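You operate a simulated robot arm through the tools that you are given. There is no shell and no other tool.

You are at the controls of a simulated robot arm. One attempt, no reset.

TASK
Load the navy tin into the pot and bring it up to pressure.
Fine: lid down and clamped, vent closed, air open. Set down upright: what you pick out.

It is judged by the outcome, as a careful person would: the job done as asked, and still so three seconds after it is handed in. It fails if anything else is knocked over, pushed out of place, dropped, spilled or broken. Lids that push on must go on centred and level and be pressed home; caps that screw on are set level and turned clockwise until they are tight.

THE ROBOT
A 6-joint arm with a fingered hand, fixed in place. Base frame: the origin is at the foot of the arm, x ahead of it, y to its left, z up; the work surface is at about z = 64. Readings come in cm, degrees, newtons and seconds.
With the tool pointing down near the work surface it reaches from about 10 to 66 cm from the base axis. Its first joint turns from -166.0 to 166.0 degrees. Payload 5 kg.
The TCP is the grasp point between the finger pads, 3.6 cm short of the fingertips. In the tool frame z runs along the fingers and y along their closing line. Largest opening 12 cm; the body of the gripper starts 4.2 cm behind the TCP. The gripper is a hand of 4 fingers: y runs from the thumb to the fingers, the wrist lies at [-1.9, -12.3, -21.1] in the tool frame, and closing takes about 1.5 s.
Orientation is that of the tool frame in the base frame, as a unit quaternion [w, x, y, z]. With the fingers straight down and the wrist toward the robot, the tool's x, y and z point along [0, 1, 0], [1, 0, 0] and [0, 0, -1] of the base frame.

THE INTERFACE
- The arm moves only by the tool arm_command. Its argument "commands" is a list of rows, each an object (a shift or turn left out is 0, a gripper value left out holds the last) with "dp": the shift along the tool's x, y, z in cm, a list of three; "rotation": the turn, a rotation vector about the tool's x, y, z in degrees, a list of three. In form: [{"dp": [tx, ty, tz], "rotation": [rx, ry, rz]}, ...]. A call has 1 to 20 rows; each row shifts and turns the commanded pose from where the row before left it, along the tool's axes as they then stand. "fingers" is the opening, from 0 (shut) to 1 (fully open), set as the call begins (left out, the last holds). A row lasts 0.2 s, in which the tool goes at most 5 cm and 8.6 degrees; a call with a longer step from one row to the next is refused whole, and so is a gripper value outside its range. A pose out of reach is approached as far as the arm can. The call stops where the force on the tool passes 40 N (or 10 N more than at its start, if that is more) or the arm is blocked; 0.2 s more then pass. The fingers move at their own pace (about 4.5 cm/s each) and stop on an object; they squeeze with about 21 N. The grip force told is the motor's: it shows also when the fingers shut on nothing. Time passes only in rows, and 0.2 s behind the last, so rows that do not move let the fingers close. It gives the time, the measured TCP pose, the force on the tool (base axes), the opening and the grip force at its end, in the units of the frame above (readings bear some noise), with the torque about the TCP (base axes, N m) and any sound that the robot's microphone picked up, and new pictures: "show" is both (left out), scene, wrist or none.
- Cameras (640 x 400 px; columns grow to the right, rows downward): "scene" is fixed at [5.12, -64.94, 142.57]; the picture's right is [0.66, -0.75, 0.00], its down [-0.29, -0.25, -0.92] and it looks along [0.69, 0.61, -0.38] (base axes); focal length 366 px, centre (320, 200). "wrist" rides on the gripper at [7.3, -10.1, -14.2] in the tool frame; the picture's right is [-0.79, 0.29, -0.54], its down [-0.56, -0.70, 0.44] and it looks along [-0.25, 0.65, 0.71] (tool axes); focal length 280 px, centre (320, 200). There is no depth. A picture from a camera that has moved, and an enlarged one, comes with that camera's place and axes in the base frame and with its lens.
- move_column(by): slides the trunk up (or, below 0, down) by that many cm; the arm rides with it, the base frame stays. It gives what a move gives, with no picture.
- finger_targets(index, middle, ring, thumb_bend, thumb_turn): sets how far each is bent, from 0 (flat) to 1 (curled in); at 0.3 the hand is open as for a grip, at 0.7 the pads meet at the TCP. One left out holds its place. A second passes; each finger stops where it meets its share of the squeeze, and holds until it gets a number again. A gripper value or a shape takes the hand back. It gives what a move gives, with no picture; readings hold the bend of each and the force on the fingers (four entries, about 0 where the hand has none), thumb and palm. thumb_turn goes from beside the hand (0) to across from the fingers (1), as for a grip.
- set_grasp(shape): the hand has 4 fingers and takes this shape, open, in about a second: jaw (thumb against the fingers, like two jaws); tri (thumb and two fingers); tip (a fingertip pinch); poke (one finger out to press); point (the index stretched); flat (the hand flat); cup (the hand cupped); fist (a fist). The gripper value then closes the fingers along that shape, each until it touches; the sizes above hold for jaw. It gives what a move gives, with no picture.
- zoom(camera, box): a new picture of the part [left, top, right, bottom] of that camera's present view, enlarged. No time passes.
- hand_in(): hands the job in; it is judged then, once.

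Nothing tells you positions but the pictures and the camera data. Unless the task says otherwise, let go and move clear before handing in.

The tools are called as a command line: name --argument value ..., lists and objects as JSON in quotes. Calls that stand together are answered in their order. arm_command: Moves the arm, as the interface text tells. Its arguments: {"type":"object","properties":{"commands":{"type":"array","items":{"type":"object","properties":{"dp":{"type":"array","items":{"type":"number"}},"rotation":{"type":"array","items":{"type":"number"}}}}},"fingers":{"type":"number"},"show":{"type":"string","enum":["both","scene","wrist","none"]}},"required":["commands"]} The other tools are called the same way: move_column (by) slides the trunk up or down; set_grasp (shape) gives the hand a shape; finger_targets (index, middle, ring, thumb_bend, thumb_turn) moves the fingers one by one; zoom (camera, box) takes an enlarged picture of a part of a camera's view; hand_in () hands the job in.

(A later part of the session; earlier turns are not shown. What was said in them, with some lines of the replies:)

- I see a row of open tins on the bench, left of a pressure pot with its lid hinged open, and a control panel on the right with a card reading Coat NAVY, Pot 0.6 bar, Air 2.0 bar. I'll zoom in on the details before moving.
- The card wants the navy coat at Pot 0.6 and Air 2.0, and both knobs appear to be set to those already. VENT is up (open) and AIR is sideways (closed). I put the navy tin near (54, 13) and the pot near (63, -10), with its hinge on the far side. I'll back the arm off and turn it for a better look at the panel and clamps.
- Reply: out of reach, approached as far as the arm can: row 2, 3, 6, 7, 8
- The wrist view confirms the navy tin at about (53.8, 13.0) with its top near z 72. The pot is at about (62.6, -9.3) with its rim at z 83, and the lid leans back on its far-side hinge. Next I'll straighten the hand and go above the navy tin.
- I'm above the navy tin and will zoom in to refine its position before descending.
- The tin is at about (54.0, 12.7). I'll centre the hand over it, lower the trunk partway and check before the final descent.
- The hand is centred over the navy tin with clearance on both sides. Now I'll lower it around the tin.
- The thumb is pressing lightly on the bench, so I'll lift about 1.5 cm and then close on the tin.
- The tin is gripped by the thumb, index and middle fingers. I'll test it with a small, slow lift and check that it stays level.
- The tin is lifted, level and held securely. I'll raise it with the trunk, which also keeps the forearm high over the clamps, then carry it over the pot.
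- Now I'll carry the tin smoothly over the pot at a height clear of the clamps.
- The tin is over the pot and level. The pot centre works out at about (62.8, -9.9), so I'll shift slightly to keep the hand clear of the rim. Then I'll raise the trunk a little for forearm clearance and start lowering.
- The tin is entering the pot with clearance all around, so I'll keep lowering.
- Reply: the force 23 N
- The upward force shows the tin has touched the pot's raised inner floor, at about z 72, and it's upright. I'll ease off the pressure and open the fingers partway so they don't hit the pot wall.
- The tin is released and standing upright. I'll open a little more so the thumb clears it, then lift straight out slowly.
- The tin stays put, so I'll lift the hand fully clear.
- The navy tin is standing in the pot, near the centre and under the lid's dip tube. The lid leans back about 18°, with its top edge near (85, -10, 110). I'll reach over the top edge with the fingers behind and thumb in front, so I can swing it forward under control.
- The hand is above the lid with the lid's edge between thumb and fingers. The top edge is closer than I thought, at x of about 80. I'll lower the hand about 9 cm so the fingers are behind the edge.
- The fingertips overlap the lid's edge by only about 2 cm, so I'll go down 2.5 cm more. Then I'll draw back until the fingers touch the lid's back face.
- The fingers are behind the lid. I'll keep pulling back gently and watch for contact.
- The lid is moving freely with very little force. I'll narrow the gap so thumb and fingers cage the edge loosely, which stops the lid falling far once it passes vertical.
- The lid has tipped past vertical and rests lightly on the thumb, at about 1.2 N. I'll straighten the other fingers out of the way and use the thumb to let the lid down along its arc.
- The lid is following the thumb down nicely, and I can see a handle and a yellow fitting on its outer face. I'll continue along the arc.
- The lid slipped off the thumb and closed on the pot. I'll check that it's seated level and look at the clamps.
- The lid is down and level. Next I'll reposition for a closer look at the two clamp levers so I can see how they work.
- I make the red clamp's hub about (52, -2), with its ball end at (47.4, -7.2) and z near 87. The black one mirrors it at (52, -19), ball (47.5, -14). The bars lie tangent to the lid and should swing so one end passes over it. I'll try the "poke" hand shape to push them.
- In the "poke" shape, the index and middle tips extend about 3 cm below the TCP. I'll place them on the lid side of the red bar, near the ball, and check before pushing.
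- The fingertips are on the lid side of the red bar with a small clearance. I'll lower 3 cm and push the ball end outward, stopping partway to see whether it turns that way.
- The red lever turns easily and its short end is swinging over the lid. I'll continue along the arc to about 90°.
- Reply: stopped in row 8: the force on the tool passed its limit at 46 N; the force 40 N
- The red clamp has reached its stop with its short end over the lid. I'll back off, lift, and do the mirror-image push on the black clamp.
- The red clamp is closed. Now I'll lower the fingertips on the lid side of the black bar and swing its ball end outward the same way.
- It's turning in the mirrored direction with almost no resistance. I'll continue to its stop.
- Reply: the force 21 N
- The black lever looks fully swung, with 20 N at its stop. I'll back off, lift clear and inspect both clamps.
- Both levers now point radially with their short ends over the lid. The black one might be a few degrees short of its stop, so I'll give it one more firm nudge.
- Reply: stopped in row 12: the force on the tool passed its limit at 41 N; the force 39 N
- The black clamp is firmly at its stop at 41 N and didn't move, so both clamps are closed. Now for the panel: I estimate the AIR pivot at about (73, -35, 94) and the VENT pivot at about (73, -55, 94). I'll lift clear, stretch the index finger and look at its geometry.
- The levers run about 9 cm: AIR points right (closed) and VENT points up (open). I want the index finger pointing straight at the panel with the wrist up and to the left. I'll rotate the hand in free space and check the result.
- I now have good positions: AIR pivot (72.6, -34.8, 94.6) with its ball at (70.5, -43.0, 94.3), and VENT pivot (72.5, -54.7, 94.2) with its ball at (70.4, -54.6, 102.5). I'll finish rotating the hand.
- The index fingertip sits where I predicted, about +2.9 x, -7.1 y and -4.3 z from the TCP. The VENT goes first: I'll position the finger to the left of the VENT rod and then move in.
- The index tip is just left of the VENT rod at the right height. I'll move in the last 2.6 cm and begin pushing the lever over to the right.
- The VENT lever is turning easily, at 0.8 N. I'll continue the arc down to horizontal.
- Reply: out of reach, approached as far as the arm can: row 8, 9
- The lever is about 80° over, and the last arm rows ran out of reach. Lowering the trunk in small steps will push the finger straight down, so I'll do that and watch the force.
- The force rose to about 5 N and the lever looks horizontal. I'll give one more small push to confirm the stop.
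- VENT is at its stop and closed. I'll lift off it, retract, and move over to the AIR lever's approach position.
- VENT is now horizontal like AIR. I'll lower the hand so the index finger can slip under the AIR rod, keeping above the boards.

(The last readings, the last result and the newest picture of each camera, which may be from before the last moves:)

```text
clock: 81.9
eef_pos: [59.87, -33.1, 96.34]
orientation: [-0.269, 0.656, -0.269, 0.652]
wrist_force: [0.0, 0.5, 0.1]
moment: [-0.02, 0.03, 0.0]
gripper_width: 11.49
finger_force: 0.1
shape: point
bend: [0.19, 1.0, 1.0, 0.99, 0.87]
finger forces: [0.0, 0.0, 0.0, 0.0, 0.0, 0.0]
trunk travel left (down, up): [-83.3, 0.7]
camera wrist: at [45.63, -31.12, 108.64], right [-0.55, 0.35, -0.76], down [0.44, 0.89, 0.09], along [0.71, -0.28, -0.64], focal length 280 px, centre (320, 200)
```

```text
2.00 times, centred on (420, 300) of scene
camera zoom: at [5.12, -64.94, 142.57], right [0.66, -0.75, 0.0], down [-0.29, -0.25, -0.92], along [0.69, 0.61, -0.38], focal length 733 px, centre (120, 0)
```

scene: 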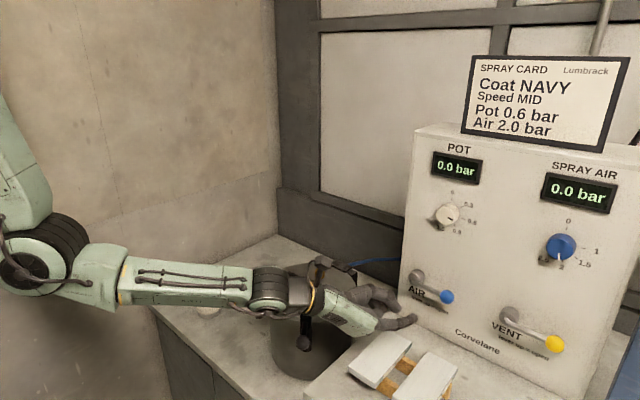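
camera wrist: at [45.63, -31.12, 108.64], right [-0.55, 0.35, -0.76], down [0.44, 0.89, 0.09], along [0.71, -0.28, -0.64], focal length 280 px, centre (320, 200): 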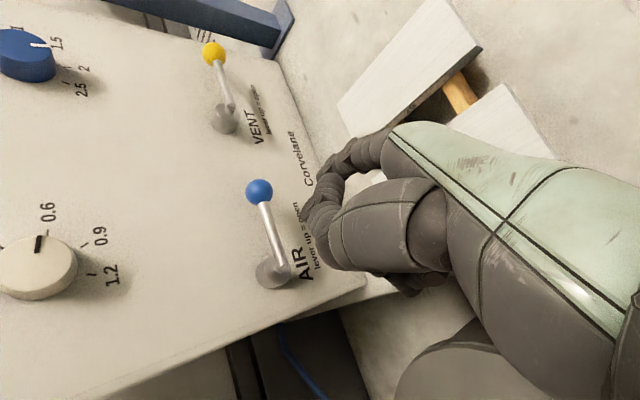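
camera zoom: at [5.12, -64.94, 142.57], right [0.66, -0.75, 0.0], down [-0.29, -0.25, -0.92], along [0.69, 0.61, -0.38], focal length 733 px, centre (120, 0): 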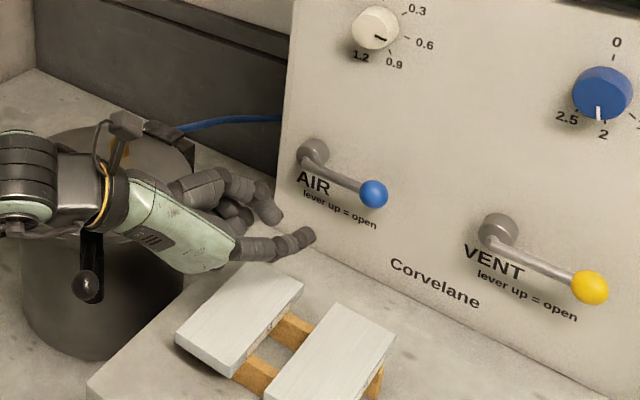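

Clearances look fine. I'll move forward so the fingertip goes under the AIR rod.

arm_command --commands '[{"dp": [0, 0, 2]}, {"dp": [0, 0, 2]}, {"dp": [0, 0, 2]}, {"dp": [0, 0, 1.4]}, {"dp": [0, 0, 1]}, {}]'

zoom --camera "scene" --box '[340, 230, 500, 350]'

zoom --camera "wrist" --box '[160, 100, 440, 320]'

```text
clock: 83.3
eef_pos: [68.27, -33.15, 96.34]
orientation: [-0.269, 0.656, -0.269, 0.652]
wrist_force: [-0.7, -0.5, -0.4]
moment: [-0.01, 0.02, -0.02]
gripper_width: 11.52
finger_force: 0.1
shape: point
bend: [0.19, 1.0, 1.0, 0.99, 0.87]
finger forces: [0.0, 0.1, 0.1, 0.0, 0.0, 0.0]
trunk travel left (down, up): [-83.3, 0.7]
camera wrist: at [54.01, -31.12, 108.61], right [-0.55, 0.35, -0.76], down [0.44, 0.89, 0.09], along [0.71, -0.28, -0.64], focal length 280 px, centre (320, 200)
```

scene: 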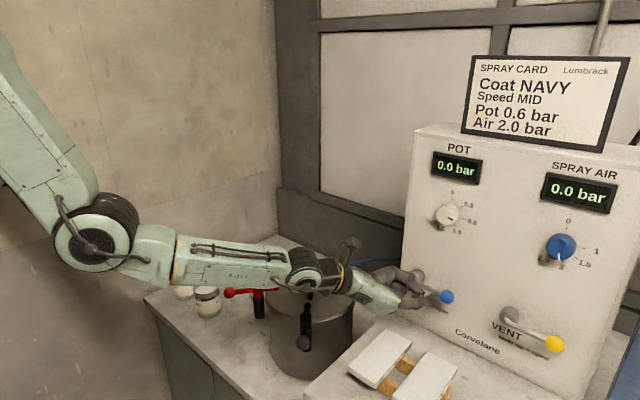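
wrist: 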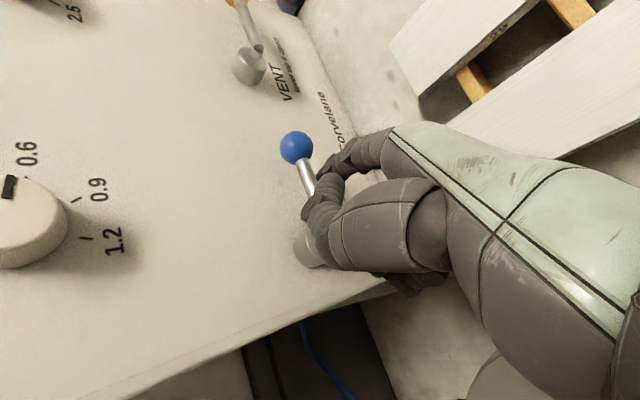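

```text
3.33 times, centred on (420, 290) of scene
camera zoom: at [5.12, -64.94, 142.57], right [0.66, -0.75, 0.0], down [-0.29, -0.25, -0.92], along [0.69, 0.61, -0.38], focal length 1222 px, centre (-13, -100)
```

zoom: 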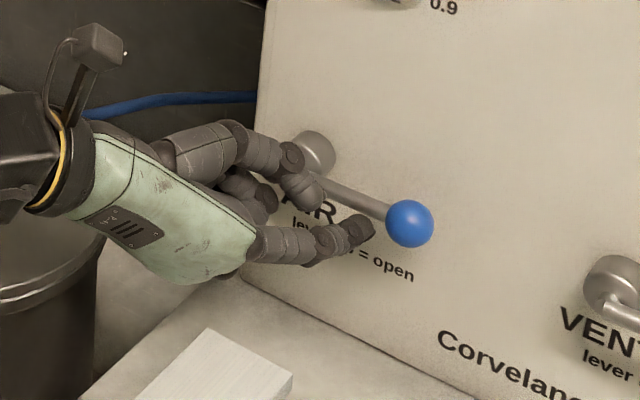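

```text
1.82 times, centred on (300, 210) of wrist
camera zoom: at [54.01, -31.12, 108.61], right [-0.55, 0.35, -0.76], down [0.44, 0.89, 0.09], along [0.71, -0.28, -0.64], focal length 510 px, centre (356, 182)
```

zoom: 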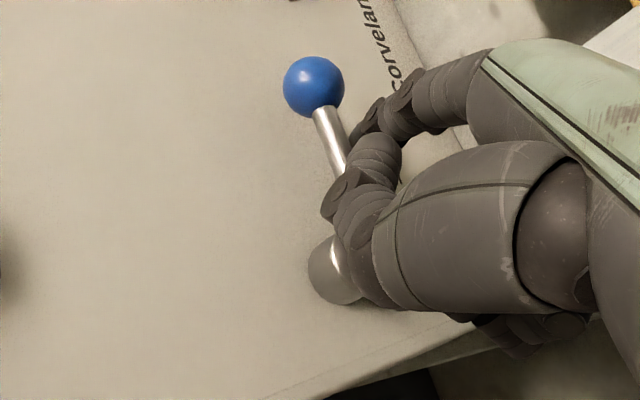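

The index finger is under the AIR rod with no contact yet. I'll push the lever up along its arc, pausing partway to check.

arm_command --commands '[{"dp": [0.78, -0.78, 0]}, {"dp": [0.58, -0.45, 0]}, {"dp": [0.57, -0.45, 0]}, {"dp": [0.44, -0.58, 0]}, {"dp": [0.44, -0.58, 0]}, {"dp": [0.27, -0.68, 0]}, {"dp": [0.27, -0.67, 0]}, {}]'

zoom --camera "scene" --box '[340, 230, 500, 350]'

```text
clock: 85.1
eef_pos: [68.3, -32.57, 101.46]
orientation: [-0.27, 0.656, -0.269, 0.652]
wrist_force: [-0.7, 0.1, -1.6]
moment: [0.12, 0.05, -0.02]
gripper_width: 0.03
finger_force: 0.0
shape: point
bend: [0.18, 1.0, 1.0, 0.99, 0.87]
finger forces: [1.7, 0.0, 0.0, 0.0, 0.0, 0.0]
trunk travel left (down, up): [-83.3, 0.7]
camera wrist: at [54.05, -30.51, 113.95], right [-0.55, 0.35, -0.76], down [0.44, 0.89, 0.09], along [0.71, -0.28, -0.64], focal length 280 px, centre (320, 200)
```

scene: 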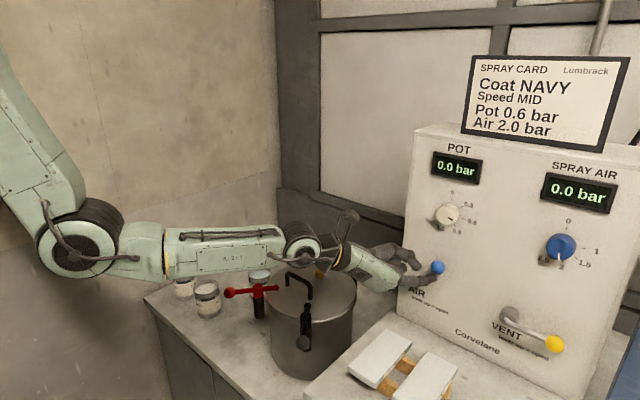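
wrist: 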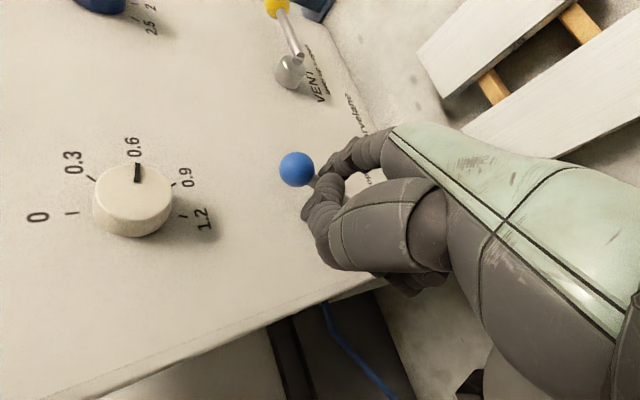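

```text
3.33 times, centred on (420, 290) of scene
camera zoom: at [5.12, -64.94, 142.57], right [0.66, -0.75, 0.0], down [-0.29, -0.25, -0.92], along [0.69, 0.61, -0.38], focal length 1222 px, centre (-13, -100)
```

zoom: 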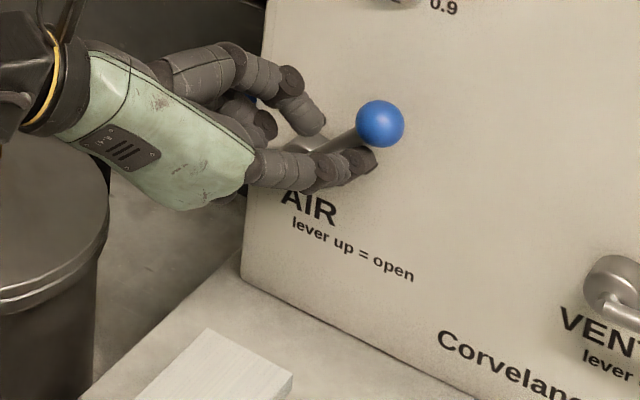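

The AIR lever is rising smoothly with the finger, so I'll continue to vertical.

arm_command --commands '[{"dp": [0.09, -0.73, 0]}, {"dp": [0.09, -0.72, 0]}, {"dp": [-0.1, -0.72, 0]}, {"dp": [-0.1, -0.72, 0]}, {"dp": [-0.28, -0.67, 0]}, {"dp": [-0.29, -0.67, 0]}, {"dp": [-0.28, -0.42, 0]}, {}]'

zoom --camera "scene" --box '[340, 230, 500, 350]'

zoom --camera "scene" --box '[420, 130, 640, 280]'

```text
clock: 86.9
eef_pos: [68.29, -28.65, 104.22]
orientation: [-0.27, 0.655, -0.27, 0.652]
wrist_force: [0.5, -4.6, -1.2]
moment: [-0.09, -0.02, -0.06]
gripper_width: 0.0
finger_force: 0.0
shape: point
bend: [0.17, 1.0, 1.0, 0.99, 0.87]
finger forces: [4.6, 0.1, 0.0, 0.1, 0.1, 0.0]
trunk travel left (down, up): [-83.3, 0.7]
camera wrist: at [54.1, -26.69, 116.56], right [-0.55, 0.35, -0.76], down [0.44, 0.89, 0.09], along [0.71, -0.28, -0.64], focal length 280 px, centre (320, 200)
```

scene: 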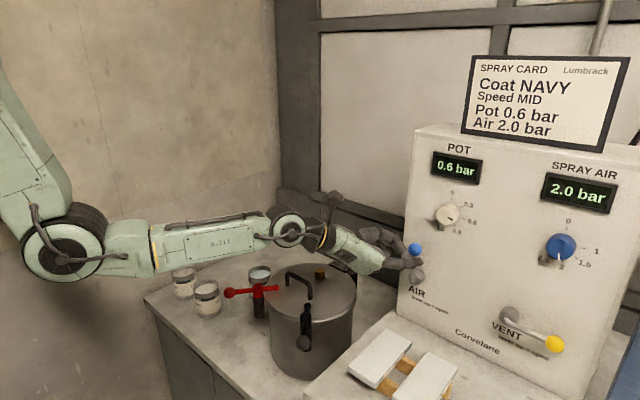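
wrist: 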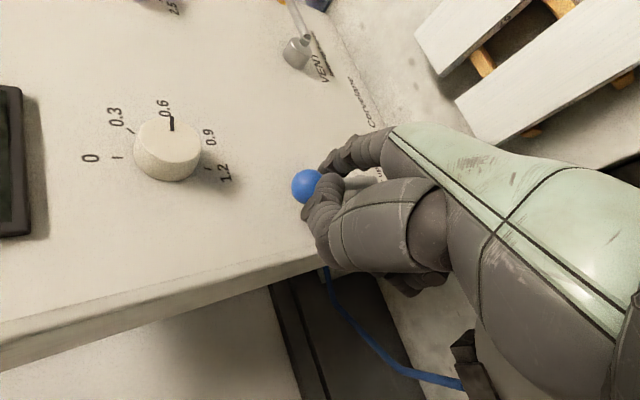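

```text
3.33 times, centred on (420, 290) of scene
camera zoom: at [5.12, -64.94, 142.57], right [0.66, -0.75, 0.0], down [-0.29, -0.25, -0.92], along [0.69, 0.61, -0.38], focal length 1222 px, centre (-13, -100)
```

zoom: 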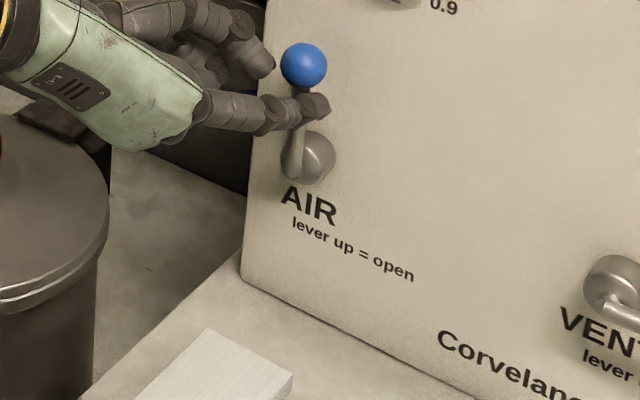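

```text
2.67 times, centred on (530, 205) of scene
camera zoom: at [5.12, -64.94, 142.57], right [0.66, -0.75, 0.0], down [-0.29, -0.25, -0.92], along [0.69, 0.61, -0.38], focal length 978 px, centre (-240, 187)
```

zoom: 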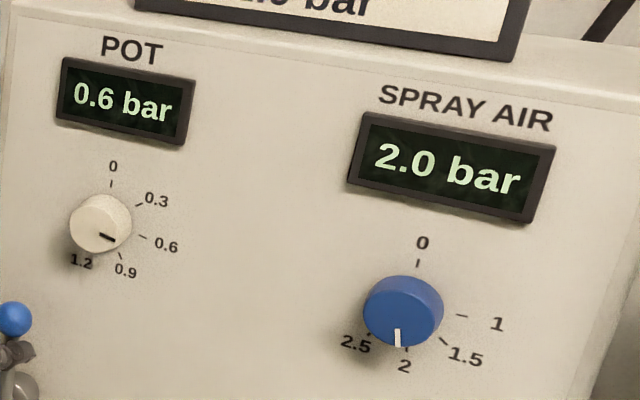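

POT reads 0.6 bar and SPRAY AIR reads 2.0 bar, exactly as on the card, and the AIR lever is up at its stop. I'll ease the finger off and retreat straight back.

arm_command --commands '[{"dp": [0.35, 0.35, 0]}, {"dp": [0, 0, -1]}, {"dp": [0, 0, -2]}, {"dp": [0, 0, -3]}, {"dp": [0, 0, -4]}, {"dp": [1, -1, -2]}, {"dp": [2, -2, -2]}, {"dp": [2, -2, -2]}, {}, {}, {}]'

zoom --camera "scene" --box '[380, 130, 640, 370]'

zoom --camera "scene" --box '[140, 220, 400, 390]'

```text
clock: 89.3
eef_pos: [52.1, -28.97, 111.32]
orientation: [-0.27, 0.656, -0.269, 0.652]
wrist_force: [-0.2, 0.9, -0.5]
moment: [0.05, -0.03, 0.03]
gripper_width: 0.0
finger_force: 0.1
shape: point
bend: [0.19, 1.0, 1.0, 0.99, 0.87]
finger forces: [0.1, 0.0, 0.0, 0.1, 0.0, 0.0]
trunk travel left (down, up): [-83.3, 0.7]
camera wrist: at [37.99, -26.99, 123.82], right [-0.55, 0.35, -0.76], down [0.44, 0.89, 0.09], along [0.71, -0.28, -0.64], focal length 280 px, centre (320, 200)
```

scene: 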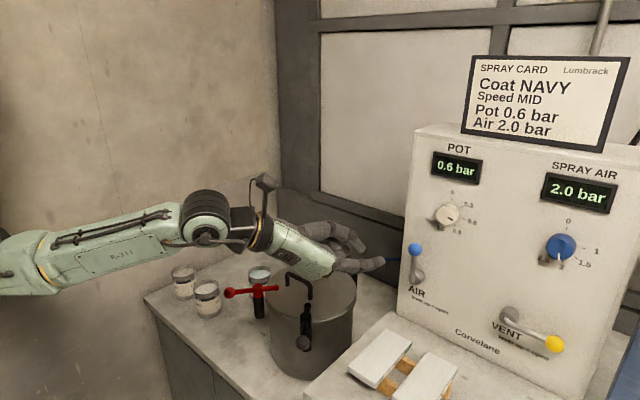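
wrist: 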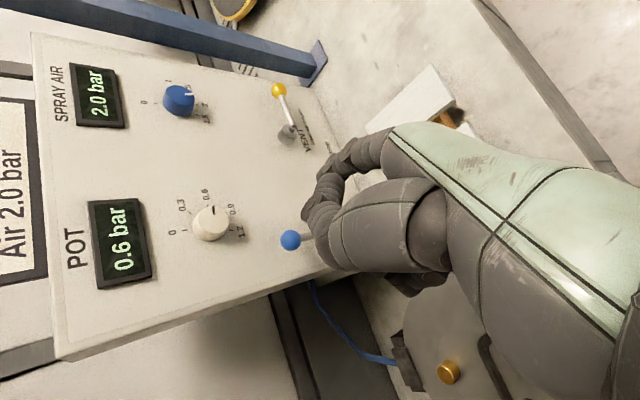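

```text
1.67 times, centred on (510, 250) of scene
camera zoom: at [5.12, -64.94, 142.57], right [0.66, -0.75, 0.0], down [-0.29, -0.25, -0.92], along [0.69, 0.61, -0.38], focal length 611 px, centre (3, 117)
```

zoom: 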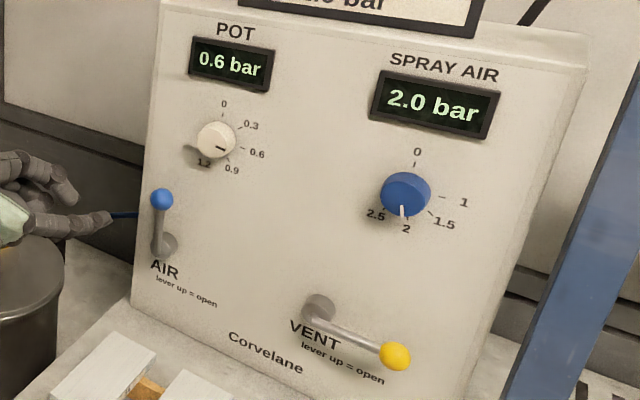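

```text
2.35 times, centred on (270, 305) of scene
camera zoom: at [5.12, -64.94, 142.57], right [0.66, -0.75, 0.0], down [-0.29, -0.25, -0.92], along [0.69, 0.61, -0.38], focal length 862 px, centre (438, -47)
```

zoom: 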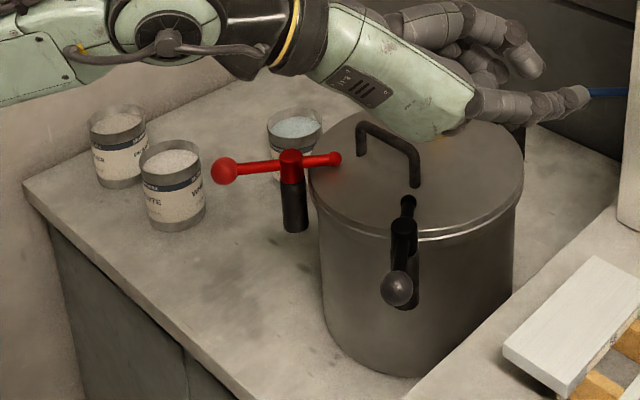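

Everything is in place and holding, and nothing else has moved:
- **Pot:** the navy tin is inside, and the lid is down with both clamps closed.
- **Levers:** VENT is closed and AIR is open.
- **Pressure:** the pot reads 0.6 bar and the spray air 2.0 bar, matching the card.

The hand is clear, so I'm handing in.

hand_in

```text
The job is handed in.
```

The navy tin is in the pot and the pot is up to pressure. The panel reads 0.6 bar on the pot and 2.0 bar on the spray air, matching the card, and the job has been handed in.

- **Tin:** it was set down upright near the centre of the pot, under the lid's dip tube. I haven't seen inside since the lid closed.
- **Lid and clamps:** the lid is down and looks level, and both clamps are swung over it to their stops.
- **Levers:** VENT is closed and AIR is open. I didn't touch either knob.
- **Lid drop:** while I was lowering the lid, it slipped off the thumb about halfway down and fell shut. I saw no spill outside the pot, and the pressure was holding at the last check.

The other tins and the boards look as they did at the start, and the hand is clear.
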